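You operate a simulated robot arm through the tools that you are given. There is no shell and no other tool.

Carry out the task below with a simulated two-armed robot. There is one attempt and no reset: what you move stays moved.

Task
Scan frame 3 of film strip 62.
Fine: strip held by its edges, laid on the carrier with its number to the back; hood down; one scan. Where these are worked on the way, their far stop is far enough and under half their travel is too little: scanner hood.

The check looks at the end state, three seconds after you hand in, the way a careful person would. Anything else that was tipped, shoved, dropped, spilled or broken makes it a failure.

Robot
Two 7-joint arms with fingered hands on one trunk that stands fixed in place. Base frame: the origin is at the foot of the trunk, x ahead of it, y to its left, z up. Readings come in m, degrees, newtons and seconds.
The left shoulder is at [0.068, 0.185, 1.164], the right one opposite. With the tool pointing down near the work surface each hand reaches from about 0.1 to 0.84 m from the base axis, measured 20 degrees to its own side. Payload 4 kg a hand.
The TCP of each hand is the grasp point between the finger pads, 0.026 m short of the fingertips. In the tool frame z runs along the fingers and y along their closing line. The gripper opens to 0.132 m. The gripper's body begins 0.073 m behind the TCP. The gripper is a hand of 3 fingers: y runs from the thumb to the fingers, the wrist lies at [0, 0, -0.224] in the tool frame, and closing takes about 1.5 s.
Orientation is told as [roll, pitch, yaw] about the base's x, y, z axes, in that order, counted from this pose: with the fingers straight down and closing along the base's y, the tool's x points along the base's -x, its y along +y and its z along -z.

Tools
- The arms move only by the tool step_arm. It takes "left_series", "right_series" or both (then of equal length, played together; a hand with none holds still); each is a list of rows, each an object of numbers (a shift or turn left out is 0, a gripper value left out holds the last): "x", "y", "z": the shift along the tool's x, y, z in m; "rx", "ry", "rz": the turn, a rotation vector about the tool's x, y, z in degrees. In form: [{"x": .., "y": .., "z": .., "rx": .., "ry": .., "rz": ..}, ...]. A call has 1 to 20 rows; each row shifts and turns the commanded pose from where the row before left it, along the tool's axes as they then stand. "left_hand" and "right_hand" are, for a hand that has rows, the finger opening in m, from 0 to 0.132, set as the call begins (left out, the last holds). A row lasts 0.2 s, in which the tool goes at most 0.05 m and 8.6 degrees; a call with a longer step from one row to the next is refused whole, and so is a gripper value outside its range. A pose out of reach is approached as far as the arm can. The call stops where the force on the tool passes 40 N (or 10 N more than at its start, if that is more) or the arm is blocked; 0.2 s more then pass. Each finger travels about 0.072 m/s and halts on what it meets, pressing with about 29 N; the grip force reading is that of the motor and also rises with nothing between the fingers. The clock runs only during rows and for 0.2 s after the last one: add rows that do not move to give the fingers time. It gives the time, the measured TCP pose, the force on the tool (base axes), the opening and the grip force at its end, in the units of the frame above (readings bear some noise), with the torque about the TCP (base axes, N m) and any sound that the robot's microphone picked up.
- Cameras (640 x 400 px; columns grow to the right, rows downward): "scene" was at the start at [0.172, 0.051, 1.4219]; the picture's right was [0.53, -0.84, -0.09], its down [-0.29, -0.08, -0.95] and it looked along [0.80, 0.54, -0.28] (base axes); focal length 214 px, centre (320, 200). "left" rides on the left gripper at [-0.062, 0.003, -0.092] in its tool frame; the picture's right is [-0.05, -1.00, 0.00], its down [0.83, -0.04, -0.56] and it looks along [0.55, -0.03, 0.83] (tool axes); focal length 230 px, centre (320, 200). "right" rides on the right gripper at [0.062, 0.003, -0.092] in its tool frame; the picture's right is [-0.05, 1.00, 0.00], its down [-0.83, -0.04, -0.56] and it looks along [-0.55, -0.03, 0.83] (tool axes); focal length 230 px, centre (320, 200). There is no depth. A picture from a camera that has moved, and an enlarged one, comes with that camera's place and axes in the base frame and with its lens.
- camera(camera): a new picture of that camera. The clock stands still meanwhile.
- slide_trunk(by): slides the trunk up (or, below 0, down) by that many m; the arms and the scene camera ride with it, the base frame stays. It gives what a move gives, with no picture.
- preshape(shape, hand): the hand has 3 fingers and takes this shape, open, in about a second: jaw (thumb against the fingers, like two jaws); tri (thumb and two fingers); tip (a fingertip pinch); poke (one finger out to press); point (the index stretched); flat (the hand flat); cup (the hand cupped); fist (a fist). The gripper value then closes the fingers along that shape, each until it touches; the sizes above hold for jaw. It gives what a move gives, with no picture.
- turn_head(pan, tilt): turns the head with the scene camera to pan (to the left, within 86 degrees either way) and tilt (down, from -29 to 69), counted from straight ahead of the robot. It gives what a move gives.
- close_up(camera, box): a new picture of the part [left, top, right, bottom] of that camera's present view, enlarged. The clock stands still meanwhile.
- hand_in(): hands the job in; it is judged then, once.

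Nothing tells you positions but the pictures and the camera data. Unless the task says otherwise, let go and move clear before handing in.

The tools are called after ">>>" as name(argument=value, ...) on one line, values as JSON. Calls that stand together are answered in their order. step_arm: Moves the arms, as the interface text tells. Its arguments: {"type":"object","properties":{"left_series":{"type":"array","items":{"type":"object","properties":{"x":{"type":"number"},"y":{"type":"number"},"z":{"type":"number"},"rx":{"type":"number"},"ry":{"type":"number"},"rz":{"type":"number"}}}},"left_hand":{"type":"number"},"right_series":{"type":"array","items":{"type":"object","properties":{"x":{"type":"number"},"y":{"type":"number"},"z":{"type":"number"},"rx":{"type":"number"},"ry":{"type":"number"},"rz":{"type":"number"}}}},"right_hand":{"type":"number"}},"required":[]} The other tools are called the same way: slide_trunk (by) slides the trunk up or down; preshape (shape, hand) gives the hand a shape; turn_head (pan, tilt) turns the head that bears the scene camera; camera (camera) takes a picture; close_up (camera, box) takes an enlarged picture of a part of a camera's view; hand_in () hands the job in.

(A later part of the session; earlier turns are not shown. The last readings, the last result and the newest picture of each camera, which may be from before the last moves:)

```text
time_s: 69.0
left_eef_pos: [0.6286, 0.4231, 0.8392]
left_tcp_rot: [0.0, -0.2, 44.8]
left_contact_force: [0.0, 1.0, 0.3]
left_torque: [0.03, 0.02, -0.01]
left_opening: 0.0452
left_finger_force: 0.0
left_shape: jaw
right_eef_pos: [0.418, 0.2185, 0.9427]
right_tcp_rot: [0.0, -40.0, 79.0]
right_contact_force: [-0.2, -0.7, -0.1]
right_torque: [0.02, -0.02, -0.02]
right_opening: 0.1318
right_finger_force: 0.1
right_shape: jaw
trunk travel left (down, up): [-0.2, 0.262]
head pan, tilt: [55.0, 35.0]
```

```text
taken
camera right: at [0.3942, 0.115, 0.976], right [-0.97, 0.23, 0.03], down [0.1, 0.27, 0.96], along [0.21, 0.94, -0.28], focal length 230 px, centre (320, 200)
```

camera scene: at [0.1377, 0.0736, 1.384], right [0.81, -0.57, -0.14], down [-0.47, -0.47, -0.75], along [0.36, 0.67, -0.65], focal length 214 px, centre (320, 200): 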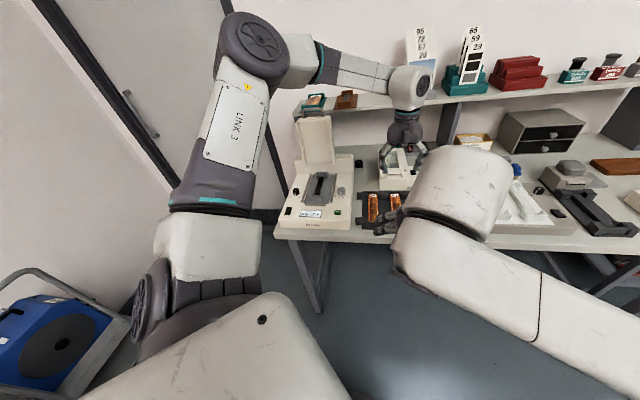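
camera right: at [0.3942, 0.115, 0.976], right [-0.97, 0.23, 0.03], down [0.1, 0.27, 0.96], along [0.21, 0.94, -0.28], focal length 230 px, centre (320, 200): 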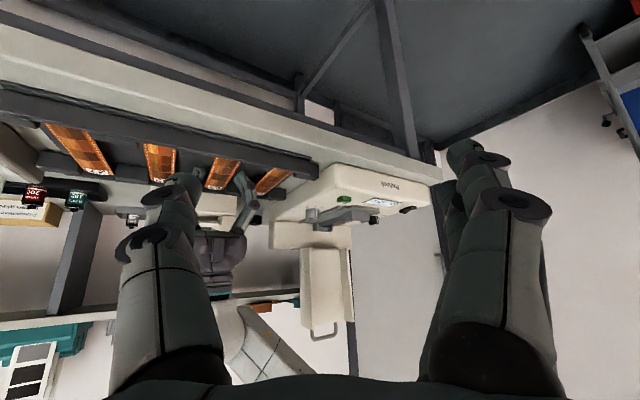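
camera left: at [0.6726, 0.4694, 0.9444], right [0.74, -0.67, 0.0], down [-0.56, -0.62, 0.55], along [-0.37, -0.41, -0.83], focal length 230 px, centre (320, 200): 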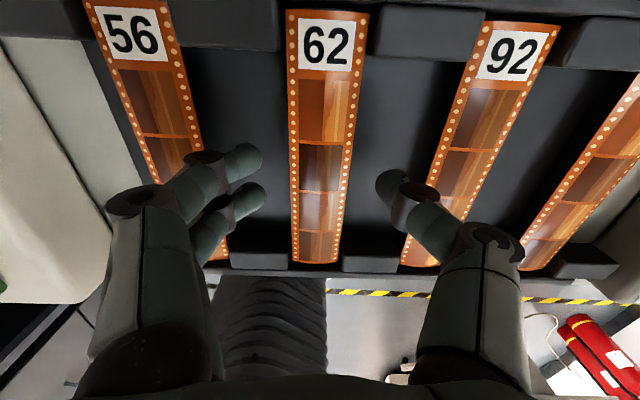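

>>> close_up(camera="right", box=[270, 160, 430, 260])

>>> close_up(camera="right", box=[300, 190, 400, 250])

```text
4.00 times, centred on (350, 210) of right
camera zoom: at [0.3942, 0.115, 0.976], right [-0.97, 0.23, 0.03], down [0.1, 0.27, 0.96], along [0.21, 0.94, -0.28], focal length 920 px, centre (200, 160)
```

zoom: 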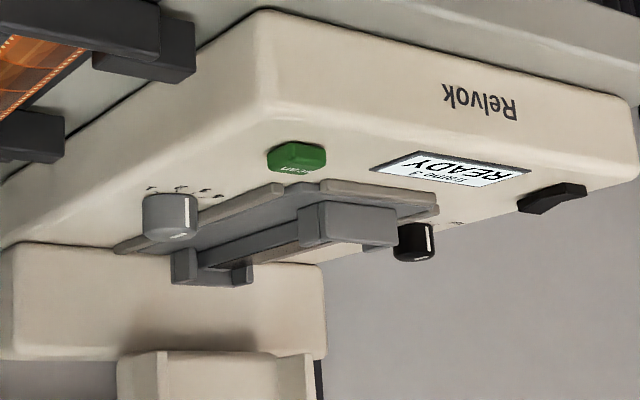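

```text
6.40 times, centred on (350, 220) of right
camera zoom: at [0.3942, 0.115, 0.976], right [-0.97, 0.23, 0.03], down [0.1, 0.27, 0.96], along [0.21, 0.94, -0.28], focal length 1472 px, centre (128, 72)
```

zoom: 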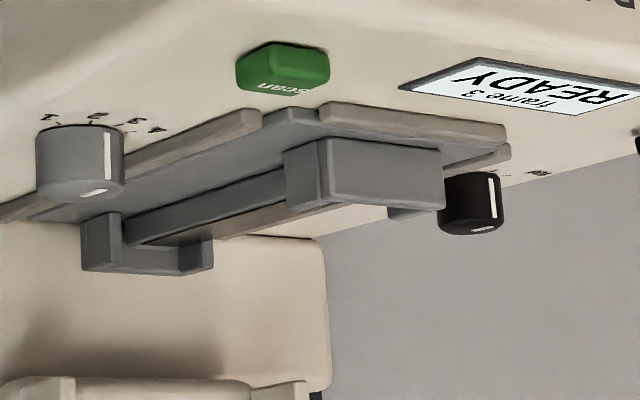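

>>> close_up(camera="scene", box=[300, 165, 345, 210])

>>> close_up(camera="right", box=[310, 195, 380, 240])

```text
8.89 times, centred on (322, 188) of scene
camera zoom: at [0.1375, 0.0731, 1.384], right [0.81, -0.57, -0.14], down [-0.47, -0.47, -0.75], along [0.36, 0.67, -0.65], focal length 1906 px, centre (298, 311)
```

zoom: 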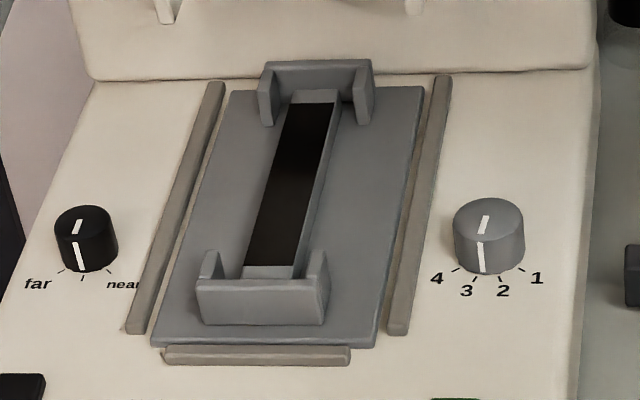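

```text
8.89 times, centred on (345, 218) of right
camera zoom: at [0.3942, 0.115, 0.976], right [-0.97, 0.23, 0.03], down [0.1, 0.27, 0.96], along [0.21, 0.94, -0.28], focal length 2045 px, centre (98, 44)
```

zoom: 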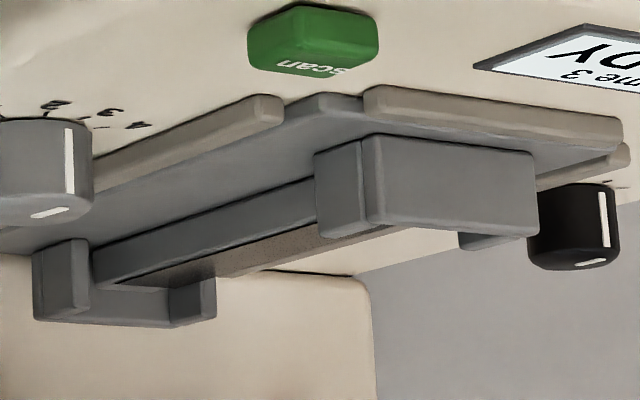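

>>> close_up(camera="right", box=[260, 190, 420, 350])

>>> close_up(camera="scene", box=[285, 105, 355, 205])

```text
2.50 times, centred on (340, 270) of right
camera zoom: at [0.3942, 0.115, 0.976], right [-0.97, 0.23, 0.03], down [0.1, 0.27, 0.96], along [0.21, 0.94, -0.28], focal length 575 px, centre (270, 25)
```

zoom: 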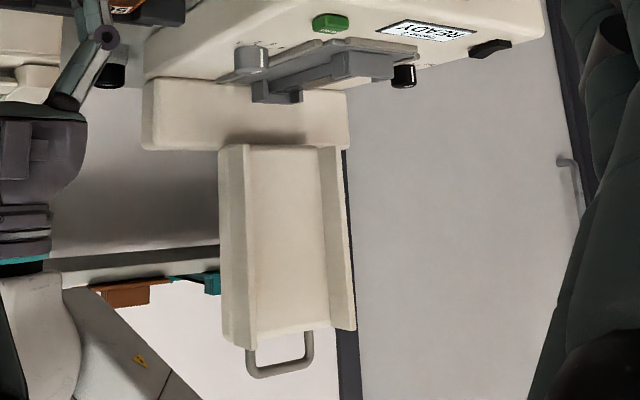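

```text
4.00 times, centred on (320, 155) of scene
camera zoom: at [0.1375, 0.0731, 1.384], right [0.81, -0.57, -0.14], down [-0.47, -0.47, -0.75], along [0.36, 0.67, -0.65], focal length 858 px, centre (320, 380)
```

zoom: 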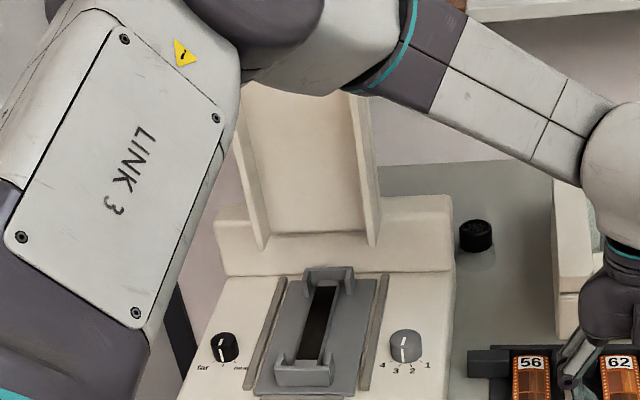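

The carrier's bar top is ≈0.865 with ~10 mm clearance beside it, and the open hood leaves room for the hand. I'll shift the grip 15 mm toward the front of the strip for extra clearance to the hood, then close on the strip's edges.

>>> step_arm(left_series=[{"x": 0.008}, {"x": 0.007}, {}])

>>> close_up(camera="left", box=[230, 110, 410, 270])

```text
time_s: 69.8
left_eef_pos: [0.6199, 0.4109, 0.8402]
left_tcp_rot: [0.0, -0.1, 44.8]
left_contact_force: [0.4, -0.4, 1.2]
left_torque: [0.04, -0.03, 0.0]
left_opening: 0.0456
left_finger_force: 0.0
left_shape: jaw
right_eef_pos: [0.4177, 0.2189, 0.9431]
right_tcp_rot: [0.1, -40.0, 78.8]
right_contact_force: [-0.6, 0.1, 0.1]
right_torque: [0.03, 0.0, -0.02]
right_opening: 0.132
right_finger_force: 0.0
right_shape: jaw
trunk travel left (down, up): [-0.2, 0.262]
head pan, tilt: [55.0, 35.0]
```

```text
2.50 times, centred on (320, 190) of left
camera zoom: at [0.66, 0.4571, 0.9334], right [0.74, -0.67, 0.0], down [-0.56, -0.62, 0.55], along [-0.37, -0.41, -0.83], focal length 575 px, centre (320, 225)
```

zoom: 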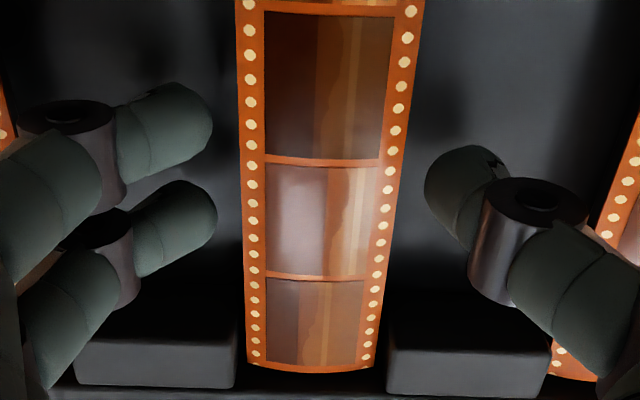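

>>> step_arm(left_series=[{}, {}, {}, {}], left_hand=0.032)

>>> close_up(camera="left", box=[230, 110, 410, 270])

>>> close_up(camera="scene", box=[365, 170, 425, 225])

```text
time_s: 70.8
left_eef_pos: [0.6194, 0.4115, 0.8406]
left_tcp_rot: [0.0, -0.2, 44.8]
left_contact_force: [-0.1, -1.1, -0.2]
left_torque: [0.02, -0.02, 0.02]
left_opening: 0.033
left_finger_force: 0.0
left_shape: jaw
right_eef_pos: [0.4181, 0.2185, 0.9415]
right_tcp_rot: [0.2, -40.0, 78.9]
right_contact_force: [0.9, 0.2, 0.2]
right_torque: [0.0, 0.01, -0.01]
right_opening: 0.1318
right_finger_force: 0.1
right_shape: jaw
trunk travel left (down, up): [-0.2, 0.262]
head pan, tilt: [55.0, 35.0]
```

```text
2.50 times, centred on (320, 190) of left
camera zoom: at [0.6599, 0.4571, 0.9334], right [0.74, -0.67, 0.0], down [-0.56, -0.62, 0.55], along [-0.37, -0.41, -0.83], focal length 575 px, centre (320, 225)
```

zoom: 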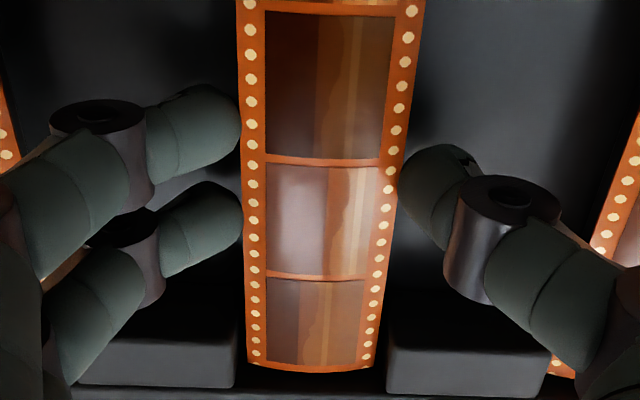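

```text
7.27 times, centred on (395, 198) of scene
camera zoom: at [0.1376, 0.073, 1.384], right [0.81, -0.57, -0.14], down [-0.47, -0.47, -0.75], along [0.36, 0.67, -0.65], focal length 1560 px, centre (-226, 218)
```

zoom: 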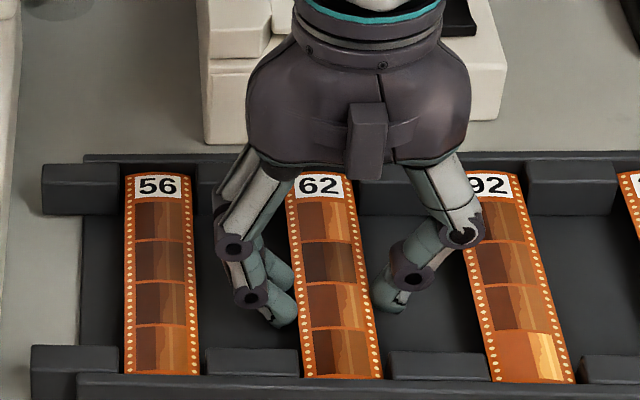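

>>> step_arm(left_series=[{}, {}, {}], left_hand=0.027)

>>> close_up(camera="left", box=[230, 110, 410, 270])

```text
time_s: 71.6
left_eef_pos: [0.6195, 0.4104, 0.8396]
left_tcp_rot: [0.0, -0.2, 44.7]
left_contact_force: [0.2, -0.3, -0.6]
left_torque: [-0.03, 0.03, -0.02]
left_opening: 0.0291
left_finger_force: 28.9
left_shape: jaw
right_eef_pos: [0.4176, 0.2179, 0.9429]
right_tcp_rot: [0.2, -40.0, 78.9]
right_contact_force: [-1.1, 0.2, 0.7]
right_torque: [-0.01, 0.0, 0.03]
right_opening: 0.1317
right_finger_force: 0.1
right_shape: jaw
trunk travel left (down, up): [-0.2, 0.262]
head pan, tilt: [55.0, 35.0]
```

```text
2.50 times, centred on (320, 190) of left
camera zoom: at [0.6599, 0.4571, 0.9334], right [0.74, -0.67, 0.0], down [-0.56, -0.62, 0.55], along [-0.37, -0.41, -0.83], focal length 575 px, centre (320, 225)
```

zoom: 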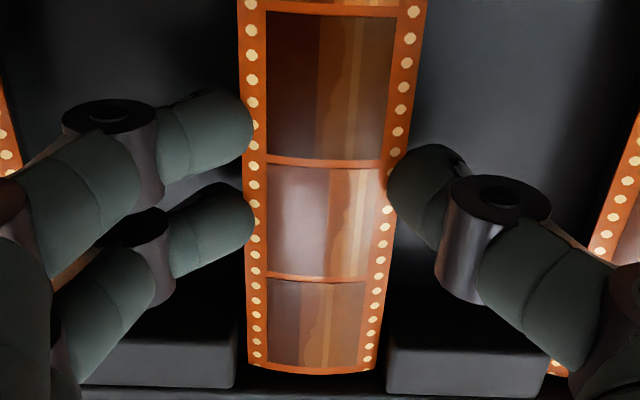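

Grip force registers on the strip's edges. Lifting gently to check it comes along.

>>> step_arm(left_series=[{"z": -0.005}, {"z": -0.01}, {"z": -0.01}, {"z": -0.01}, {}])

>>> camera(camera="left")

>>> close_up(camera="scene", box=[355, 150, 435, 230])

```text
time_s: 72.8
left_eef_pos: [0.6187, 0.4115, 0.8753]
left_tcp_rot: [0.0, -0.1, 44.7]
left_contact_force: [0.7, -0.3, 0.6]
left_torque: [-0.02, -0.02, 0.02]
left_opening: 0.0289
left_finger_force: 28.9
left_shape: jaw
right_eef_pos: [0.4188, 0.2179, 0.9432]
right_tcp_rot: [0.1, -39.9, 78.9]
right_contact_force: [-0.1, 0.3, -1.2]
right_torque: [0.02, 0.0, 0.01]
right_opening: 0.1321
right_finger_force: 0.0
right_shape: jaw
trunk travel left (down, up): [-0.2, 0.262]
head pan, tilt: [55.0, 35.0]
```

```text
taken
camera left: at [0.6596, 0.4576, 0.9687], right [0.74, -0.67, 0.0], down [-0.56, -0.62, 0.55], along [-0.37, -0.41, -0.83], focal length 230 px, centre (320, 200)
```

left: 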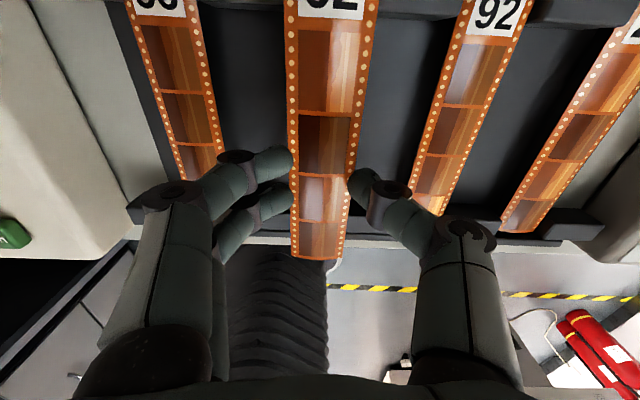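

```text
5.00 times, centred on (395, 190) of scene
camera zoom: at [0.1379, 0.0731, 1.384], right [0.81, -0.57, -0.14], down [-0.47, -0.47, -0.75], along [0.36, 0.67, -0.65], focal length 1072 px, centre (-55, 250)
```

zoom: 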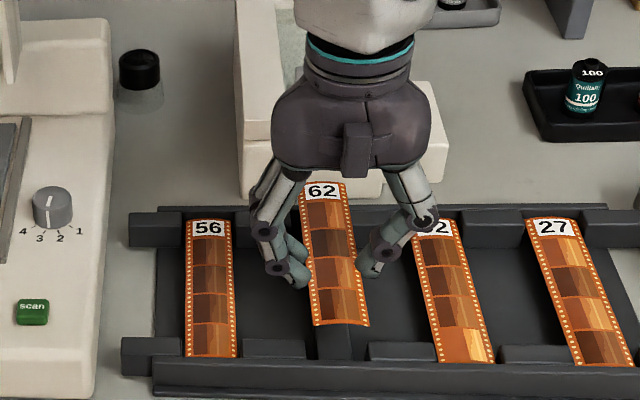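

Strip 62 is held by its edges and level. I'll raise it to z≈1.0 and carry it sideways over the scanner, staying in front of the open hood.

>>> step_arm(left_series=[{"z": -0.03}, {"z": -0.03}, {"z": -0.03}, {"z": -0.03}, {"y": 0.03}, {"y": 0.0325}, {"y": 0.0325}, {"y": 0.0325}, {"y": 0.0325}, {"y": 0.0325}, {"y": 0.0325}, {"y": 0.0325}, {"y": 0.035}, {}])

>>> camera(camera="left")

>>> close_up(camera="scene", box=[265, 100, 385, 230])

>>> camera(camera="right")

```text
time_s: 75.8
left_eef_pos: [0.4133, 0.6218, 0.9927]
left_tcp_rot: [0.0, 0.0, 44.7]
left_contact_force: [0.2, -0.1, 0.1]
left_torque: [0.04, 0.03, -0.02]
left_opening: 0.0291
left_finger_force: 29.1
left_shape: jaw
right_eef_pos: [0.4182, 0.218, 0.9432]
right_tcp_rot: [0.1, -40.0, 78.9]
right_contact_force: [-0.2, 0.8, -0.4]
right_torque: [0.0, 0.0, 0.02]
right_opening: 0.1319
right_finger_force: 0.1
right_shape: jaw
trunk travel left (down, up): [-0.2, 0.262]
head pan, tilt: [55.0, 35.0]
```

```text
taken
camera left: at [0.4546, 0.6673, 1.0862], right [0.74, -0.67, 0.0], down [-0.56, -0.62, 0.55], along [-0.37, -0.41, -0.83], focal length 230 px, centre (320, 200)
```

left: 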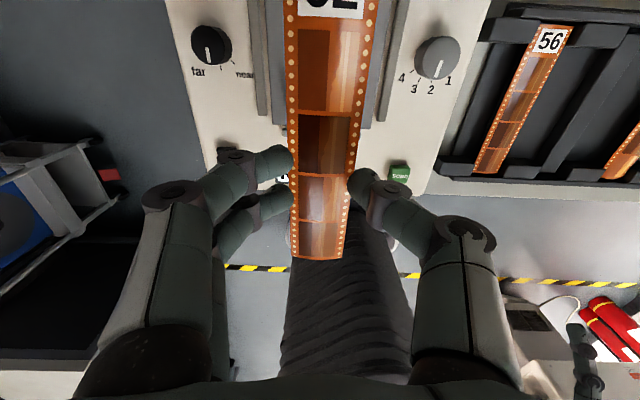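

```text
3.08 times, centred on (325, 165) of scene
camera zoom: at [0.1384, 0.0728, 1.3839], right [0.81, -0.57, -0.14], down [-0.47, -0.47, -0.75], along [0.36, 0.67, -0.65], focal length 660 px, centre (305, 308)
```

zoom: 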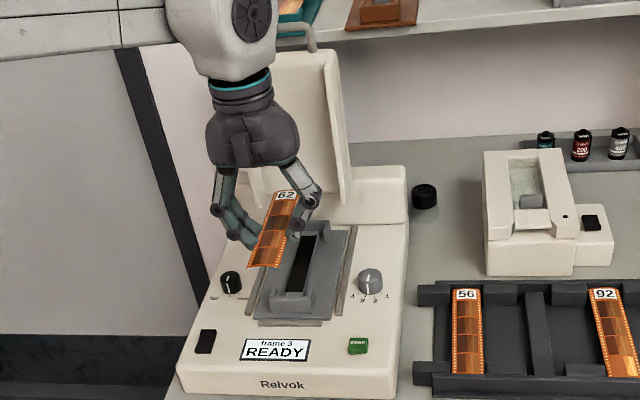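

```text
taken
camera right: at [0.3946, 0.115, 0.9757], right [-0.97, 0.23, 0.03], down [0.1, 0.27, 0.96], along [0.21, 0.94, -0.28], focal length 230 px, centre (320, 200)
```

right: 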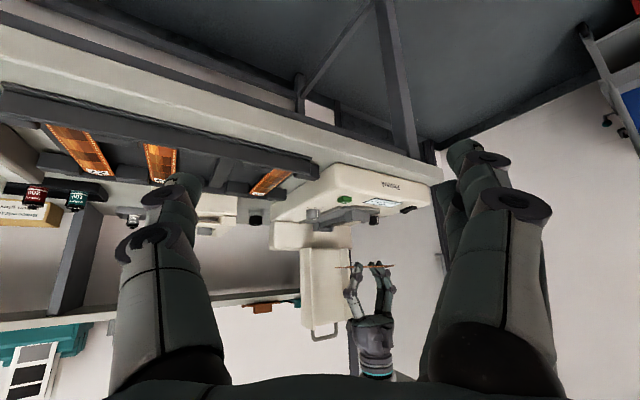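

>>> close_up(camera="left", box=[220, 0, 420, 125])

>>> close_up(camera="right", box=[300, 190, 420, 290])

>>> close_up(camera="scene", box=[290, 150, 350, 210])

```text
3.20 times, centred on (320, 62) of left
camera zoom: at [0.4546, 0.6673, 1.0862], right [0.74, -0.67, 0.0], down [-0.56, -0.62, 0.55], along [-0.37, -0.41, -0.83], focal length 736 px, centre (320, 640)
```

zoom: 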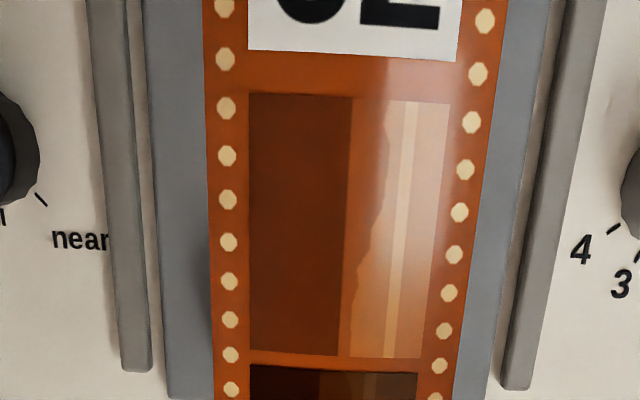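

```text
4.00 times, centred on (360, 240) of right
camera zoom: at [0.3946, 0.115, 0.9757], right [-0.97, 0.23, 0.03], down [0.1, 0.27, 0.96], along [0.21, 0.94, -0.28], focal length 920 px, centre (160, 40)
```

zoom: 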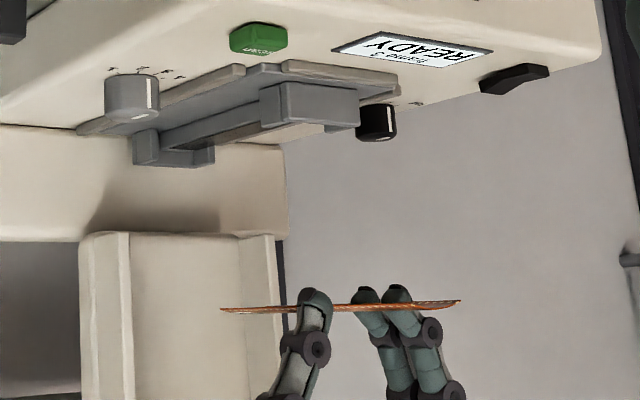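

```text
6.67 times, centred on (320, 180) of scene
camera zoom: at [0.1384, 0.0728, 1.3839], right [0.81, -0.57, -0.14], down [-0.47, -0.47, -0.75], along [0.36, 0.67, -0.65], focal length 1430 px, centre (320, 333)
```

zoom: 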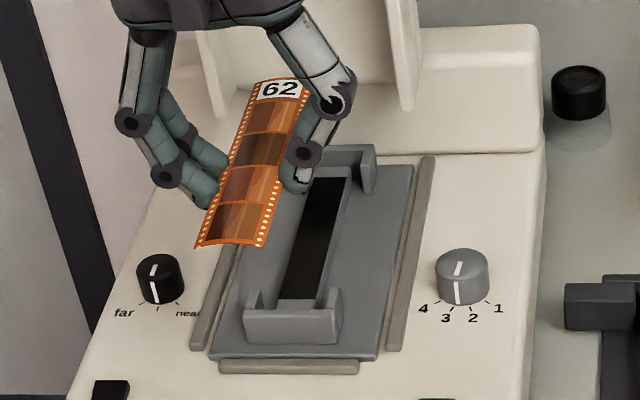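

The strip is level and nearly centred laterally. I'll nudge 2 mm to the right and move back over the carrier, then check alignment with the guides.

>>> step_arm(left_series=[{"y": -0.0018, "x": -0.016}, {"x": -0.02}, {"x": -0.02}, {"x": -0.018}, {}])

>>> camera(camera="left")

>>> close_up(camera="scene", box=[285, 140, 355, 210])

>>> close_up(camera="right", box=[280, 190, 400, 290])

```text
time_s: 77.0
left_eef_pos: [0.4659, 0.6685, 0.9951]
left_tcp_rot: [-0.1, -0.1, 44.7]
left_contact_force: [-9.2, -9.2, -0.7]
left_torque: [-0.16, 0.17, 0.02]
left_opening: 0.0295
left_finger_force: 29.0
left_shape: jaw
right_eef_pos: [0.4175, 0.217, 0.945]
right_tcp_rot: [0.0, -40.0, 79.0]
right_contact_force: [0.1, 0.9, -0.3]
right_torque: [0.01, 0.01, -0.02]
right_opening: 0.132
right_finger_force: 0.0
right_shape: jaw
trunk travel left (down, up): [-0.2, 0.262]
head pan, tilt: [55.0, 35.0]
```

```text
taken
camera left: at [0.5064, 0.7151, 1.0879], right [0.74, -0.67, 0.0], down [-0.56, -0.62, 0.55], along [-0.37, -0.41, -0.83], focal length 230 px, centre (320, 200)
```

left: 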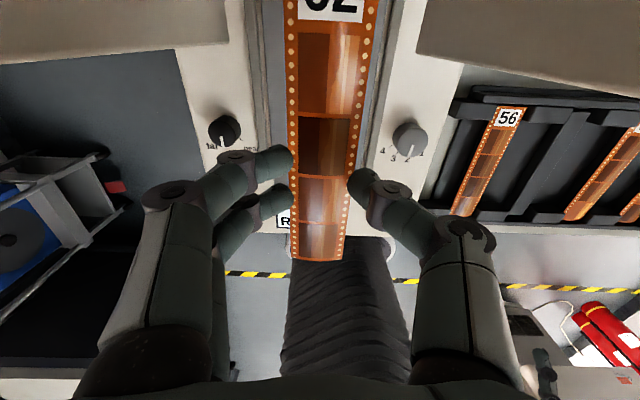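

```text
5.71 times, centred on (320, 175) of scene
camera zoom: at [0.1356, 0.0718, 1.3844], right [0.81, -0.57, -0.14], down [-0.47, -0.47, -0.75], along [0.36, 0.67, -0.65], focal length 1226 px, centre (320, 343)
```

zoom: 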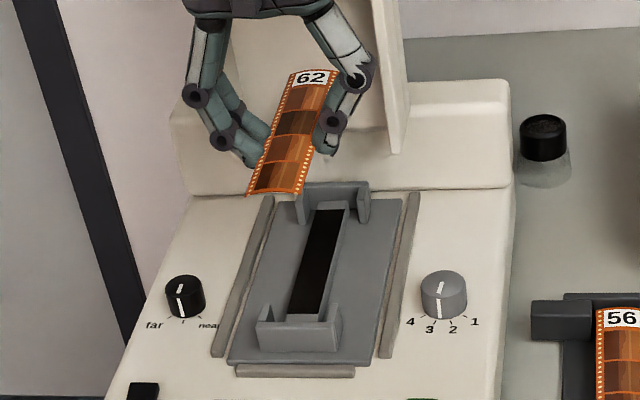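

```text
4.00 times, centred on (340, 240) of right
camera zoom: at [0.3926, 0.1143, 0.9767], right [-0.97, 0.23, 0.03], down [0.1, 0.27, 0.96], along [0.21, 0.94, -0.28], focal length 920 px, centre (240, 40)
```

zoom: 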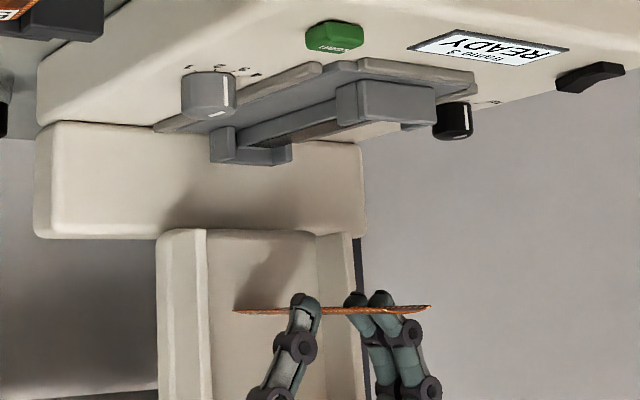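

I feel a light 13 N contact toward the front, so something on the hand is touching the open hood. Let me look before going further.

>>> close_up(camera="scene", box=[250, 60, 390, 180])

>>> close_up(camera="right", box=[260, 210, 440, 380])

```text
3.33 times, centred on (320, 120) of scene
camera zoom: at [0.1356, 0.0718, 1.3844], right [0.81, -0.57, -0.14], down [-0.47, -0.47, -0.75], along [0.36, 0.67, -0.65], focal length 715 px, centre (320, 467)
```

zoom: 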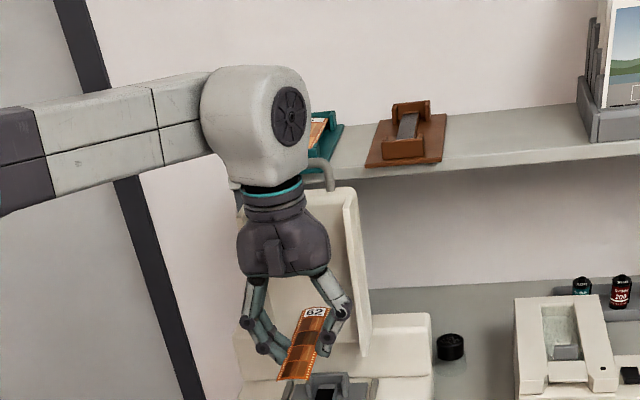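

```text
2.35 times, centred on (350, 295) of right
camera zoom: at [0.3926, 0.1143, 0.9767], right [-0.97, 0.23, 0.03], down [0.1, 0.27, 0.96], along [0.21, 0.94, -0.28], focal length 541 px, centre (249, -24)
```

zoom: 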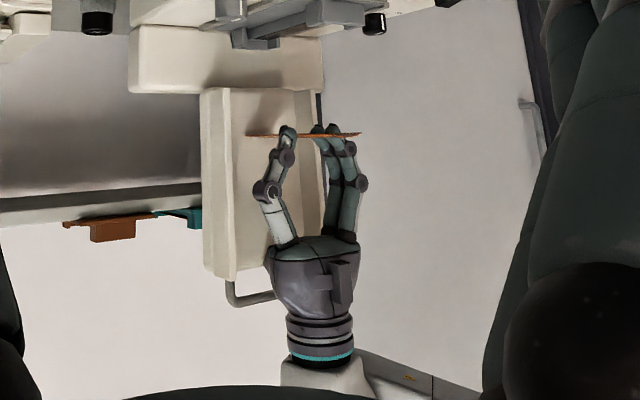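

The hand camera's housing just brushes the inside of the open hood near its top. I'll back off a few millimetres, descend (the hood recedes lower down), and re-approach at lower height.

>>> step_arm(left_series=[{"x": 0.008}, {"z": 0.02}, {"z": 0.02}, {"z": 0.02}, {"z": 0.02}, {}])

>>> camera(camera="left")

>>> close_up(camera="scene", box=[285, 150, 355, 210])

>>> close_up(camera="right", box=[290, 190, 400, 270])

```text
time_s: 78.4
left_eef_pos: [0.4628, 0.6638, 0.9158]
left_tcp_rot: [0.0, -0.2, 44.7]
left_contact_force: [-0.8, 0.1, -0.4]
left_torque: [0.01, -0.01, 0.01]
left_opening: 0.0292
left_finger_force: 29.2
left_shape: jaw
right_eef_pos: [0.4172, 0.2182, 0.9429]
right_tcp_rot: [0.0, -40.1, 78.9]
right_contact_force: [-0.7, -0.9, -0.4]
right_torque: [-0.01, 0.01, 0.0]
right_opening: 0.1319
right_finger_force: 0.1
right_shape: jaw
trunk travel left (down, up): [-0.2, 0.262]
head pan, tilt: [55.0, 35.0]
```

```text
taken
camera left: at [0.5039, 0.7102, 1.0087], right [0.74, -0.67, 0.0], down [-0.56, -0.62, 0.55], along [-0.37, -0.41, -0.83], focal length 230 px, centre (320, 200)
```

left: 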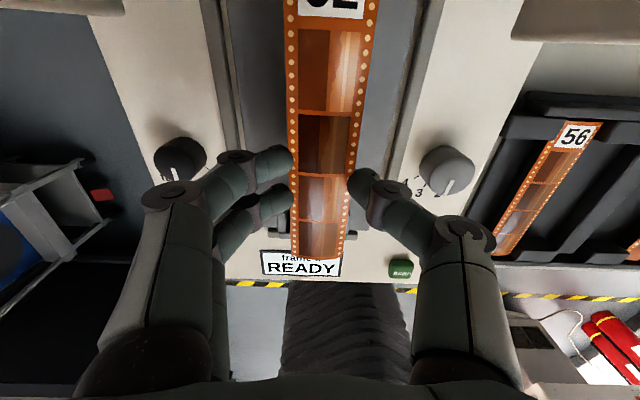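

```text
6.67 times, centred on (320, 180) of scene
camera zoom: at [0.1373, 0.0728, 1.3841], right [0.81, -0.57, -0.14], down [-0.47, -0.47, -0.75], along [0.36, 0.67, -0.65], focal length 1430 px, centre (320, 333)
```

zoom: 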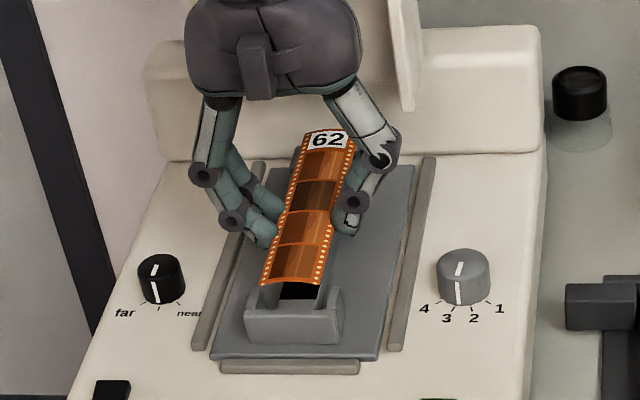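

```text
5.00 times, centred on (345, 230) of right
camera zoom: at [0.3939, 0.115, 0.9761], right [-0.97, 0.23, 0.03], down [0.1, 0.27, 0.96], along [0.21, 0.94, -0.28], focal length 1150 px, centre (195, 50)
```

zoom: 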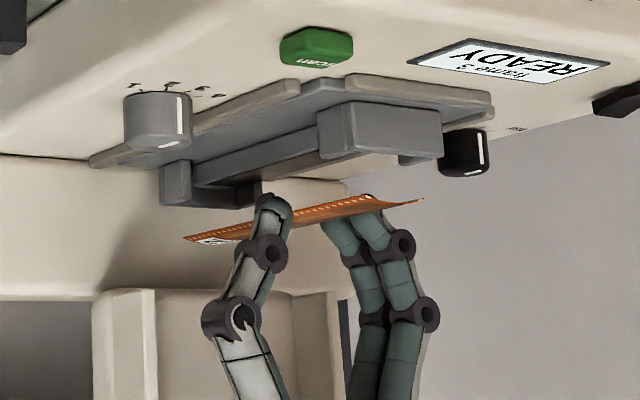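

>>> close_up(camera="left", box=[200, 0, 440, 150])

>>> close_up(camera="left", box=[220, 180, 420, 305])

>>> close_up(camera="scene", box=[302, 160, 342, 205])

```text
2.67 times, centred on (320, 75) of left
camera zoom: at [0.5039, 0.7102, 1.0087], right [0.74, -0.67, 0.0], down [-0.56, -0.62, 0.55], along [-0.37, -0.41, -0.83], focal length 614 px, centre (320, 533)
```

zoom: 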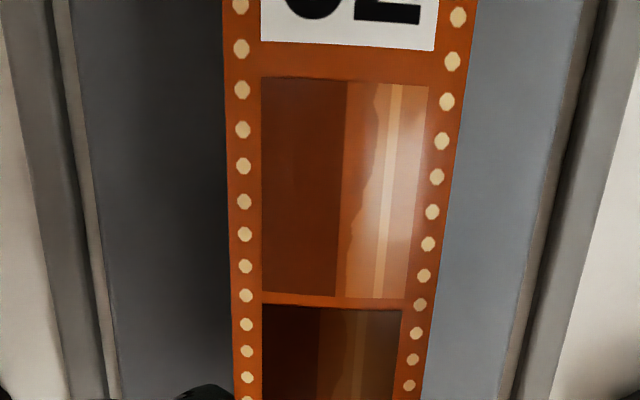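

```text
3.20 times, centred on (320, 242) of left
camera zoom: at [0.5039, 0.7102, 1.0087], right [0.74, -0.67, 0.0], down [-0.56, -0.62, 0.55], along [-0.37, -0.41, -0.83], focal length 736 px, centre (320, 64)
```

zoom: 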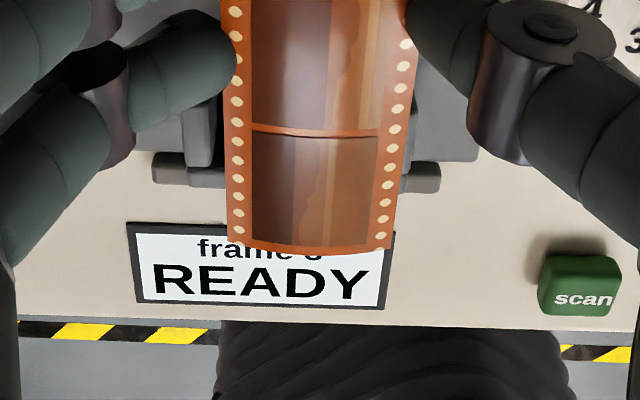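

```text
8.89 times, centred on (322, 182) of scene
camera zoom: at [0.1373, 0.0728, 1.3841], right [0.81, -0.57, -0.14], down [-0.47, -0.47, -0.75], along [0.36, 0.67, -0.65], focal length 1906 px, centre (302, 356)
```

zoom: 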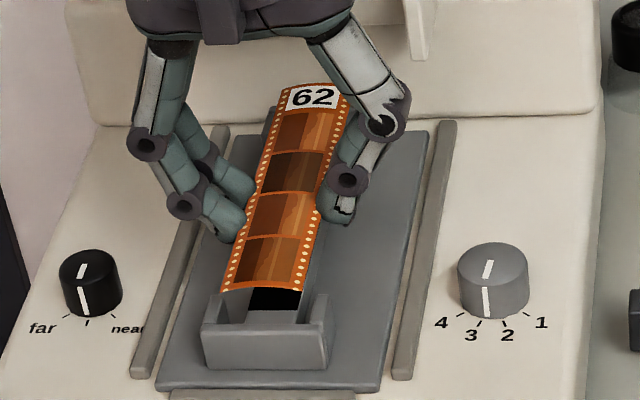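

>>> close_up(camera="scene", box=[308, 180, 334, 206])

>>> close_up(camera="right", box=[315, 200, 385, 245])

```text
15.38 times, centred on (321, 193) of scene
camera zoom: at [0.1373, 0.0728, 1.3841], right [0.81, -0.57, -0.14], down [-0.47, -0.47, -0.75], along [0.36, 0.67, -0.65], focal length 3300 px, centre (305, 308)
```

zoom: 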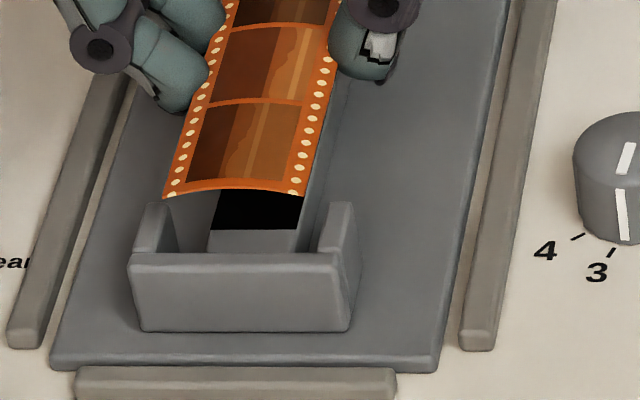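

```text
8.89 times, centred on (350, 222) of right
camera zoom: at [0.3939, 0.115, 0.9761], right [-0.97, 0.23, 0.03], down [0.1, 0.27, 0.96], along [0.21, 0.94, -0.28], focal length 2045 px, centre (53, 0)
```

zoom: 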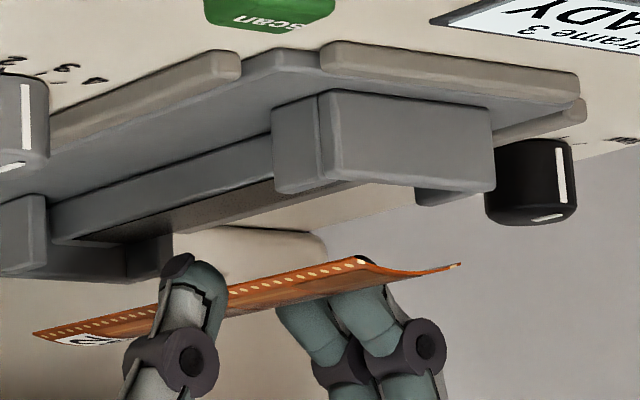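

Strip and guides are both visible. The strip needs to go back ≈8–10 mm and ≈2 mm left; I'll do most of that and lower to just above the guide tops, then recheck with less parallax.

>>> step_arm(left_series=[{"x": -0.004, "y": 0.001}, {"x": -0.004, "y": 0.001}, {"z": 0.006}, {"z": 0.006}, {}])

>>> close_up(camera="scene", box=[306, 165, 340, 206])

>>> close_up(camera="right", box=[305, 195, 385, 245])

>>> close_up(camera="left", box=[220, 180, 420, 305])

```text
time_s: 79.6
left_eef_pos: [0.4679, 0.6725, 0.9035]
left_tcp_rot: [0.0, -0.1, 44.6]
left_contact_force: [0.5, -0.1, 0.0]
left_torque: [-0.02, -0.02, -0.04]
left_opening: 0.0291
left_finger_force: 29.3
left_shape: jaw
right_eef_pos: [0.4179, 0.218, 0.9431]
right_tcp_rot: [0.0, -40.0, 78.9]
right_contact_force: [-0.5, -0.4, -0.5]
right_torque: [0.02, 0.02, -0.01]
right_opening: 0.1321
right_finger_force: 0.0
right_shape: jaw
trunk travel left (down, up): [-0.2, 0.262]
head pan, tilt: [55.0, 35.0]
```

```text
9.76 times, centred on (323, 186) of scene
camera zoom: at [0.1374, 0.0729, 1.3841], right [0.81, -0.57, -0.14], down [-0.47, -0.47, -0.75], along [0.36, 0.67, -0.65], focal length 2092 px, centre (291, 342)
```

zoom: 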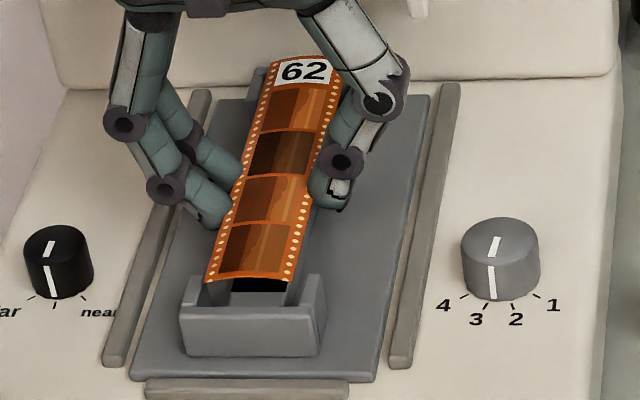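

```text
8.00 times, centred on (345, 220) of right
camera zoom: at [0.3939, 0.115, 0.9761], right [-0.97, 0.23, 0.03], down [0.1, 0.27, 0.96], along [0.21, 0.94, -0.28], focal length 1841 px, centre (120, 40)
```

zoom: 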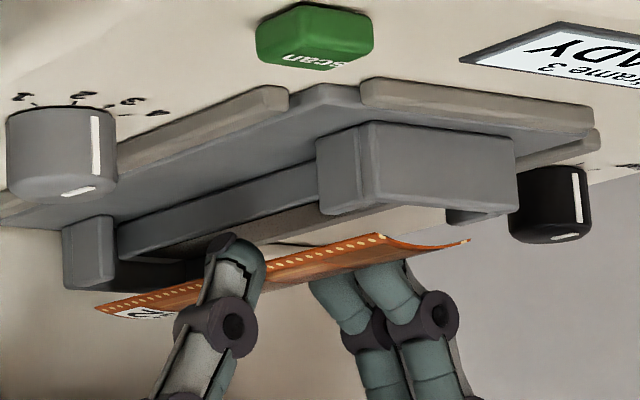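

```text
3.20 times, centred on (320, 242) of left
camera zoom: at [0.5078, 0.7175, 0.9965], right [0.74, -0.67, 0.0], down [-0.56, -0.62, 0.55], along [-0.37, -0.41, -0.83], focal length 736 px, centre (320, 64)
```

zoom: 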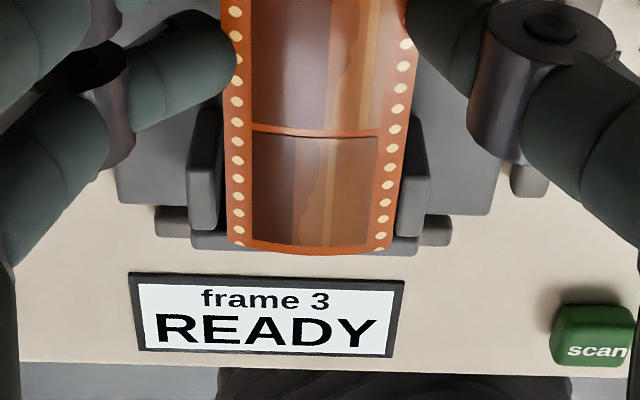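

>>> step_arm(left_series=[{"z": 0.004}, {}])

>>> close_up(camera="scene", box=[308, 180, 334, 206])

>>> close_up(camera="left", box=[260, 205, 380, 280])

>>> close_up(camera="right", box=[305, 200, 375, 245])

>>> close_up(camera="scene", box=[308, 160, 344, 190])

```text
time_s: 80.2
left_eef_pos: [0.4672, 0.6699, 0.9003]
left_tcp_rot: [-0.1, -0.2, 44.7]
left_contact_force: [-0.8, 0.0, 0.1]
left_torque: [-0.01, -0.04, 0.03]
left_opening: 0.0292
left_finger_force: 28.9
left_shape: jaw
right_eef_pos: [0.4151, 0.2185, 0.9444]
right_tcp_rot: [-0.1, -40.1, 79.1]
right_contact_force: [-0.9, 0.6, -0.4]
right_torque: [0.01, 0.04, 0.01]
right_opening: 0.132
right_finger_force: 0.1
right_shape: jaw
trunk travel left (down, up): [-0.2, 0.262]
head pan, tilt: [55.0, 35.0]
```

```text
15.38 times, centred on (321, 193) of scene
camera zoom: at [0.1361, 0.0715, 1.3844], right [0.81, -0.57, -0.14], down [-0.47, -0.47, -0.75], along [0.36, 0.67, -0.65], focal length 3300 px, centre (305, 308)
```

zoom: 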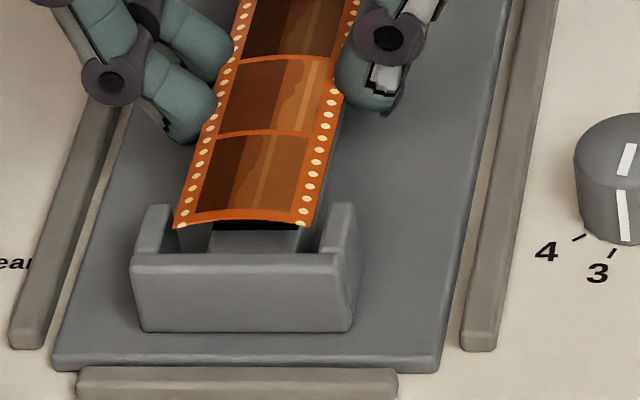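

```text
5.33 times, centred on (320, 242) of left
camera zoom: at [0.5072, 0.7163, 0.9939], right [0.74, -0.67, 0.0], down [-0.56, -0.62, 0.55], along [-0.37, -0.41, -0.83], focal length 1227 px, centre (320, -27)
```

zoom: 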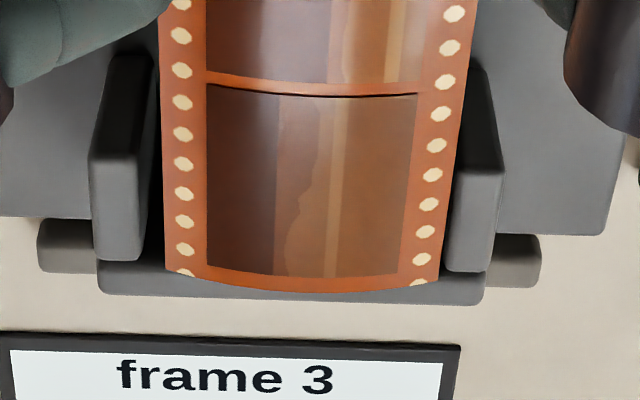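

```text
8.89 times, centred on (340, 222) of right
camera zoom: at [0.3931, 0.1141, 0.9767], right [-0.97, 0.23, 0.03], down [0.1, 0.27, 0.96], along [0.21, 0.94, -0.28], focal length 2045 px, centre (142, 0)
```

zoom: 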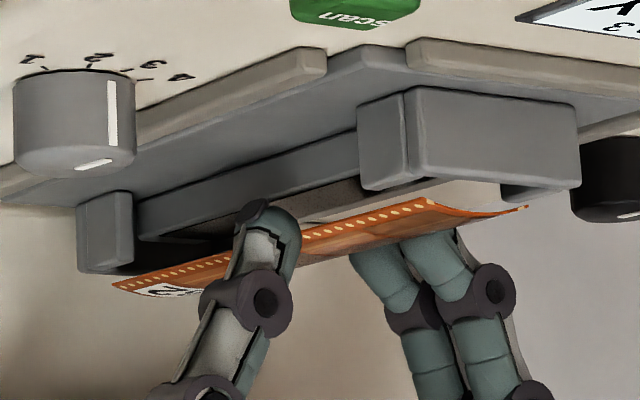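

```text
13.33 times, centred on (326, 175) of scene
camera zoom: at [0.1361, 0.0715, 1.3844], right [0.81, -0.57, -0.14], down [-0.47, -0.47, -0.75], along [0.36, 0.67, -0.65], focal length 2860 px, centre (240, 533)
```

zoom: 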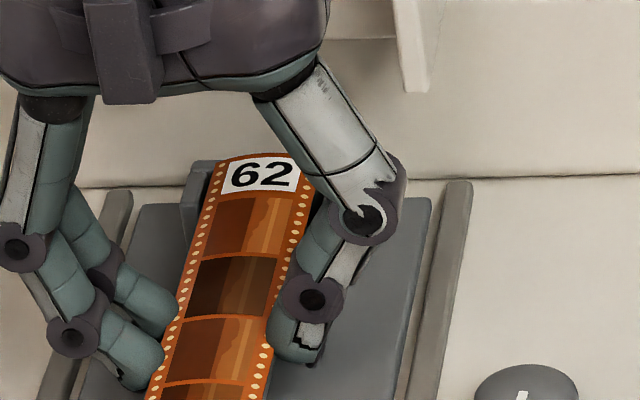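

Strip and guides line up within about 1 mm laterally and have small gaps at both ends. Lowering slowly into the guides.

>>> step_arm(left_series=[{"x": 0.0008, "z": 0.004}, {"z": 0.004}, {"z": 0.003}, {}])

>>> close_up(camera="scene", box=[308, 180, 334, 206])

>>> close_up(camera="left", box=[260, 205, 380, 280])

>>> close_up(camera="scene", box=[308, 160, 344, 190])

```text
time_s: 81.2
left_eef_pos: [0.4633, 0.6691, 0.8913]
left_tcp_rot: [-0.1, -0.3, 44.7]
left_contact_force: [0.3, 0.5, 0.0]
left_torque: [-0.03, 0.01, -0.02]
left_opening: 0.0287
left_finger_force: 29.2
left_shape: jaw
right_eef_pos: [0.4156, 0.2164, 0.9449]
right_tcp_rot: [-0.1, -40.2, 79.0]
right_contact_force: [-0.4, -0.9, -0.3]
right_torque: [0.0, 0.04, 0.02]
right_opening: 0.132
right_finger_force: 0.0
right_shape: jaw
trunk travel left (down, up): [-0.2, 0.262]
head pan, tilt: [55.0, 35.0]
```

```text
15.38 times, centred on (321, 193) of scene
camera zoom: at [0.1344, 0.0696, 1.3846], right [0.81, -0.57, -0.14], down [-0.47, -0.47, -0.75], along [0.36, 0.67, -0.64], focal length 3300 px, centre (305, 308)
```

zoom: 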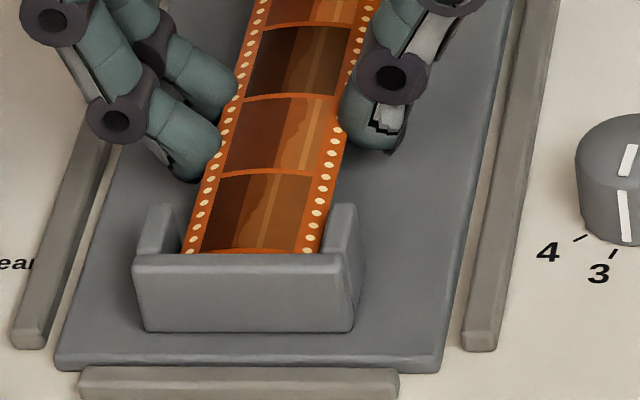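

```text
5.33 times, centred on (320, 242) of left
camera zoom: at [0.5045, 0.7141, 0.9844], right [0.74, -0.67, 0.0], down [-0.56, -0.62, 0.55], along [-0.37, -0.41, -0.84], focal length 1227 px, centre (320, -27)
```

zoom: 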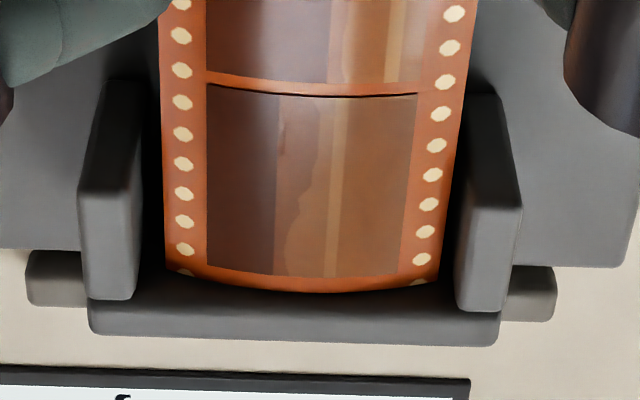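

```text
13.33 times, centred on (326, 175) of scene
camera zoom: at [0.1344, 0.0696, 1.3846], right [0.81, -0.57, -0.14], down [-0.47, -0.47, -0.75], along [0.36, 0.67, -0.64], focal length 2860 px, centre (240, 533)
```

zoom: 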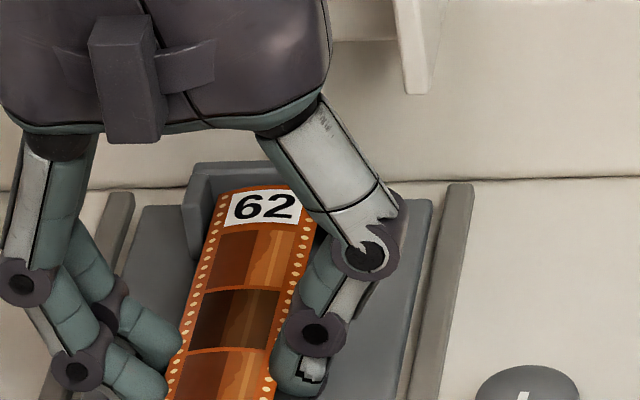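

The strip has entered both guides, centred with gaps all round. Continuing down in small steps until it rests on the bar.

>>> step_arm(left_series=[{"z": 0.002}, {"z": 0.002}, {"z": 0.002}, {}])

>>> close_up(camera="right", box=[305, 195, 375, 240])

>>> close_up(camera="left", box=[260, 205, 380, 280])

```text
time_s: 82.2
left_eef_pos: [0.464, 0.6672, 0.8864]
left_tcp_rot: [0.0, -0.5, 44.7]
left_contact_force: [0.2, -0.8, 15.4]
left_torque: [-0.02, 0.03, -0.01]
left_opening: 0.0296
left_finger_force: 29.2
left_shape: jaw
right_eef_pos: [0.4158, 0.2167, 0.9447]
right_tcp_rot: [-0.2, -40.2, 79.0]
right_contact_force: [0.2, 0.5, 0.0]
right_torque: [-0.03, 0.02, 0.01]
right_opening: 0.132
right_finger_force: 0.0
right_shape: jaw
trunk travel left (down, up): [-0.2, 0.262]
head pan, tilt: [55.0, 35.0]
```

```text
8.89 times, centred on (340, 218) of right
camera zoom: at [0.3917, 0.112, 0.9777], right [-0.97, 0.23, 0.03], down [0.09, 0.26, 0.96], along [0.21, 0.94, -0.28], focal length 2045 px, centre (142, 44)
```

zoom: 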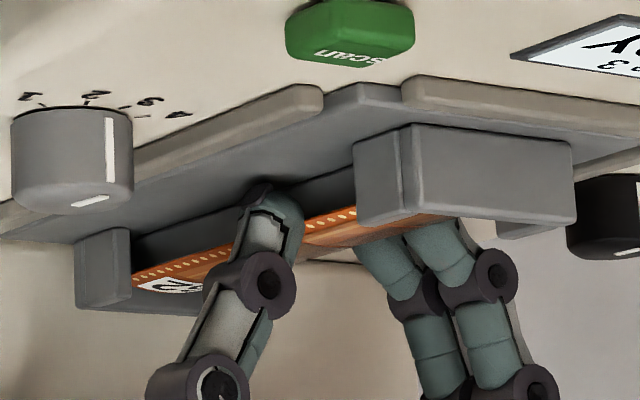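

```text
5.33 times, centred on (320, 242) of left
camera zoom: at [0.504, 0.7139, 0.9802], right [0.74, -0.67, 0.0], down [-0.56, -0.62, 0.55], along [-0.37, -0.41, -0.84], focal length 1227 px, centre (320, -27)
```

zoom: 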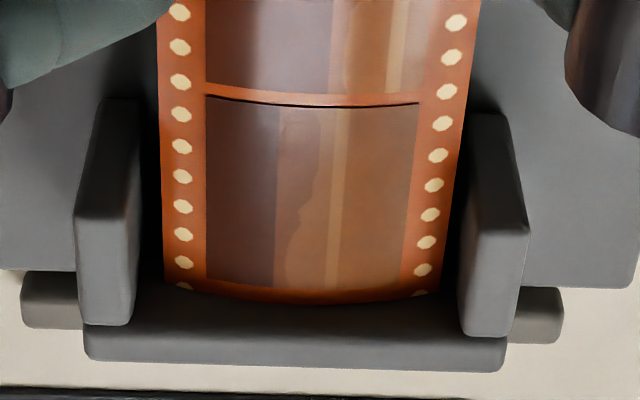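

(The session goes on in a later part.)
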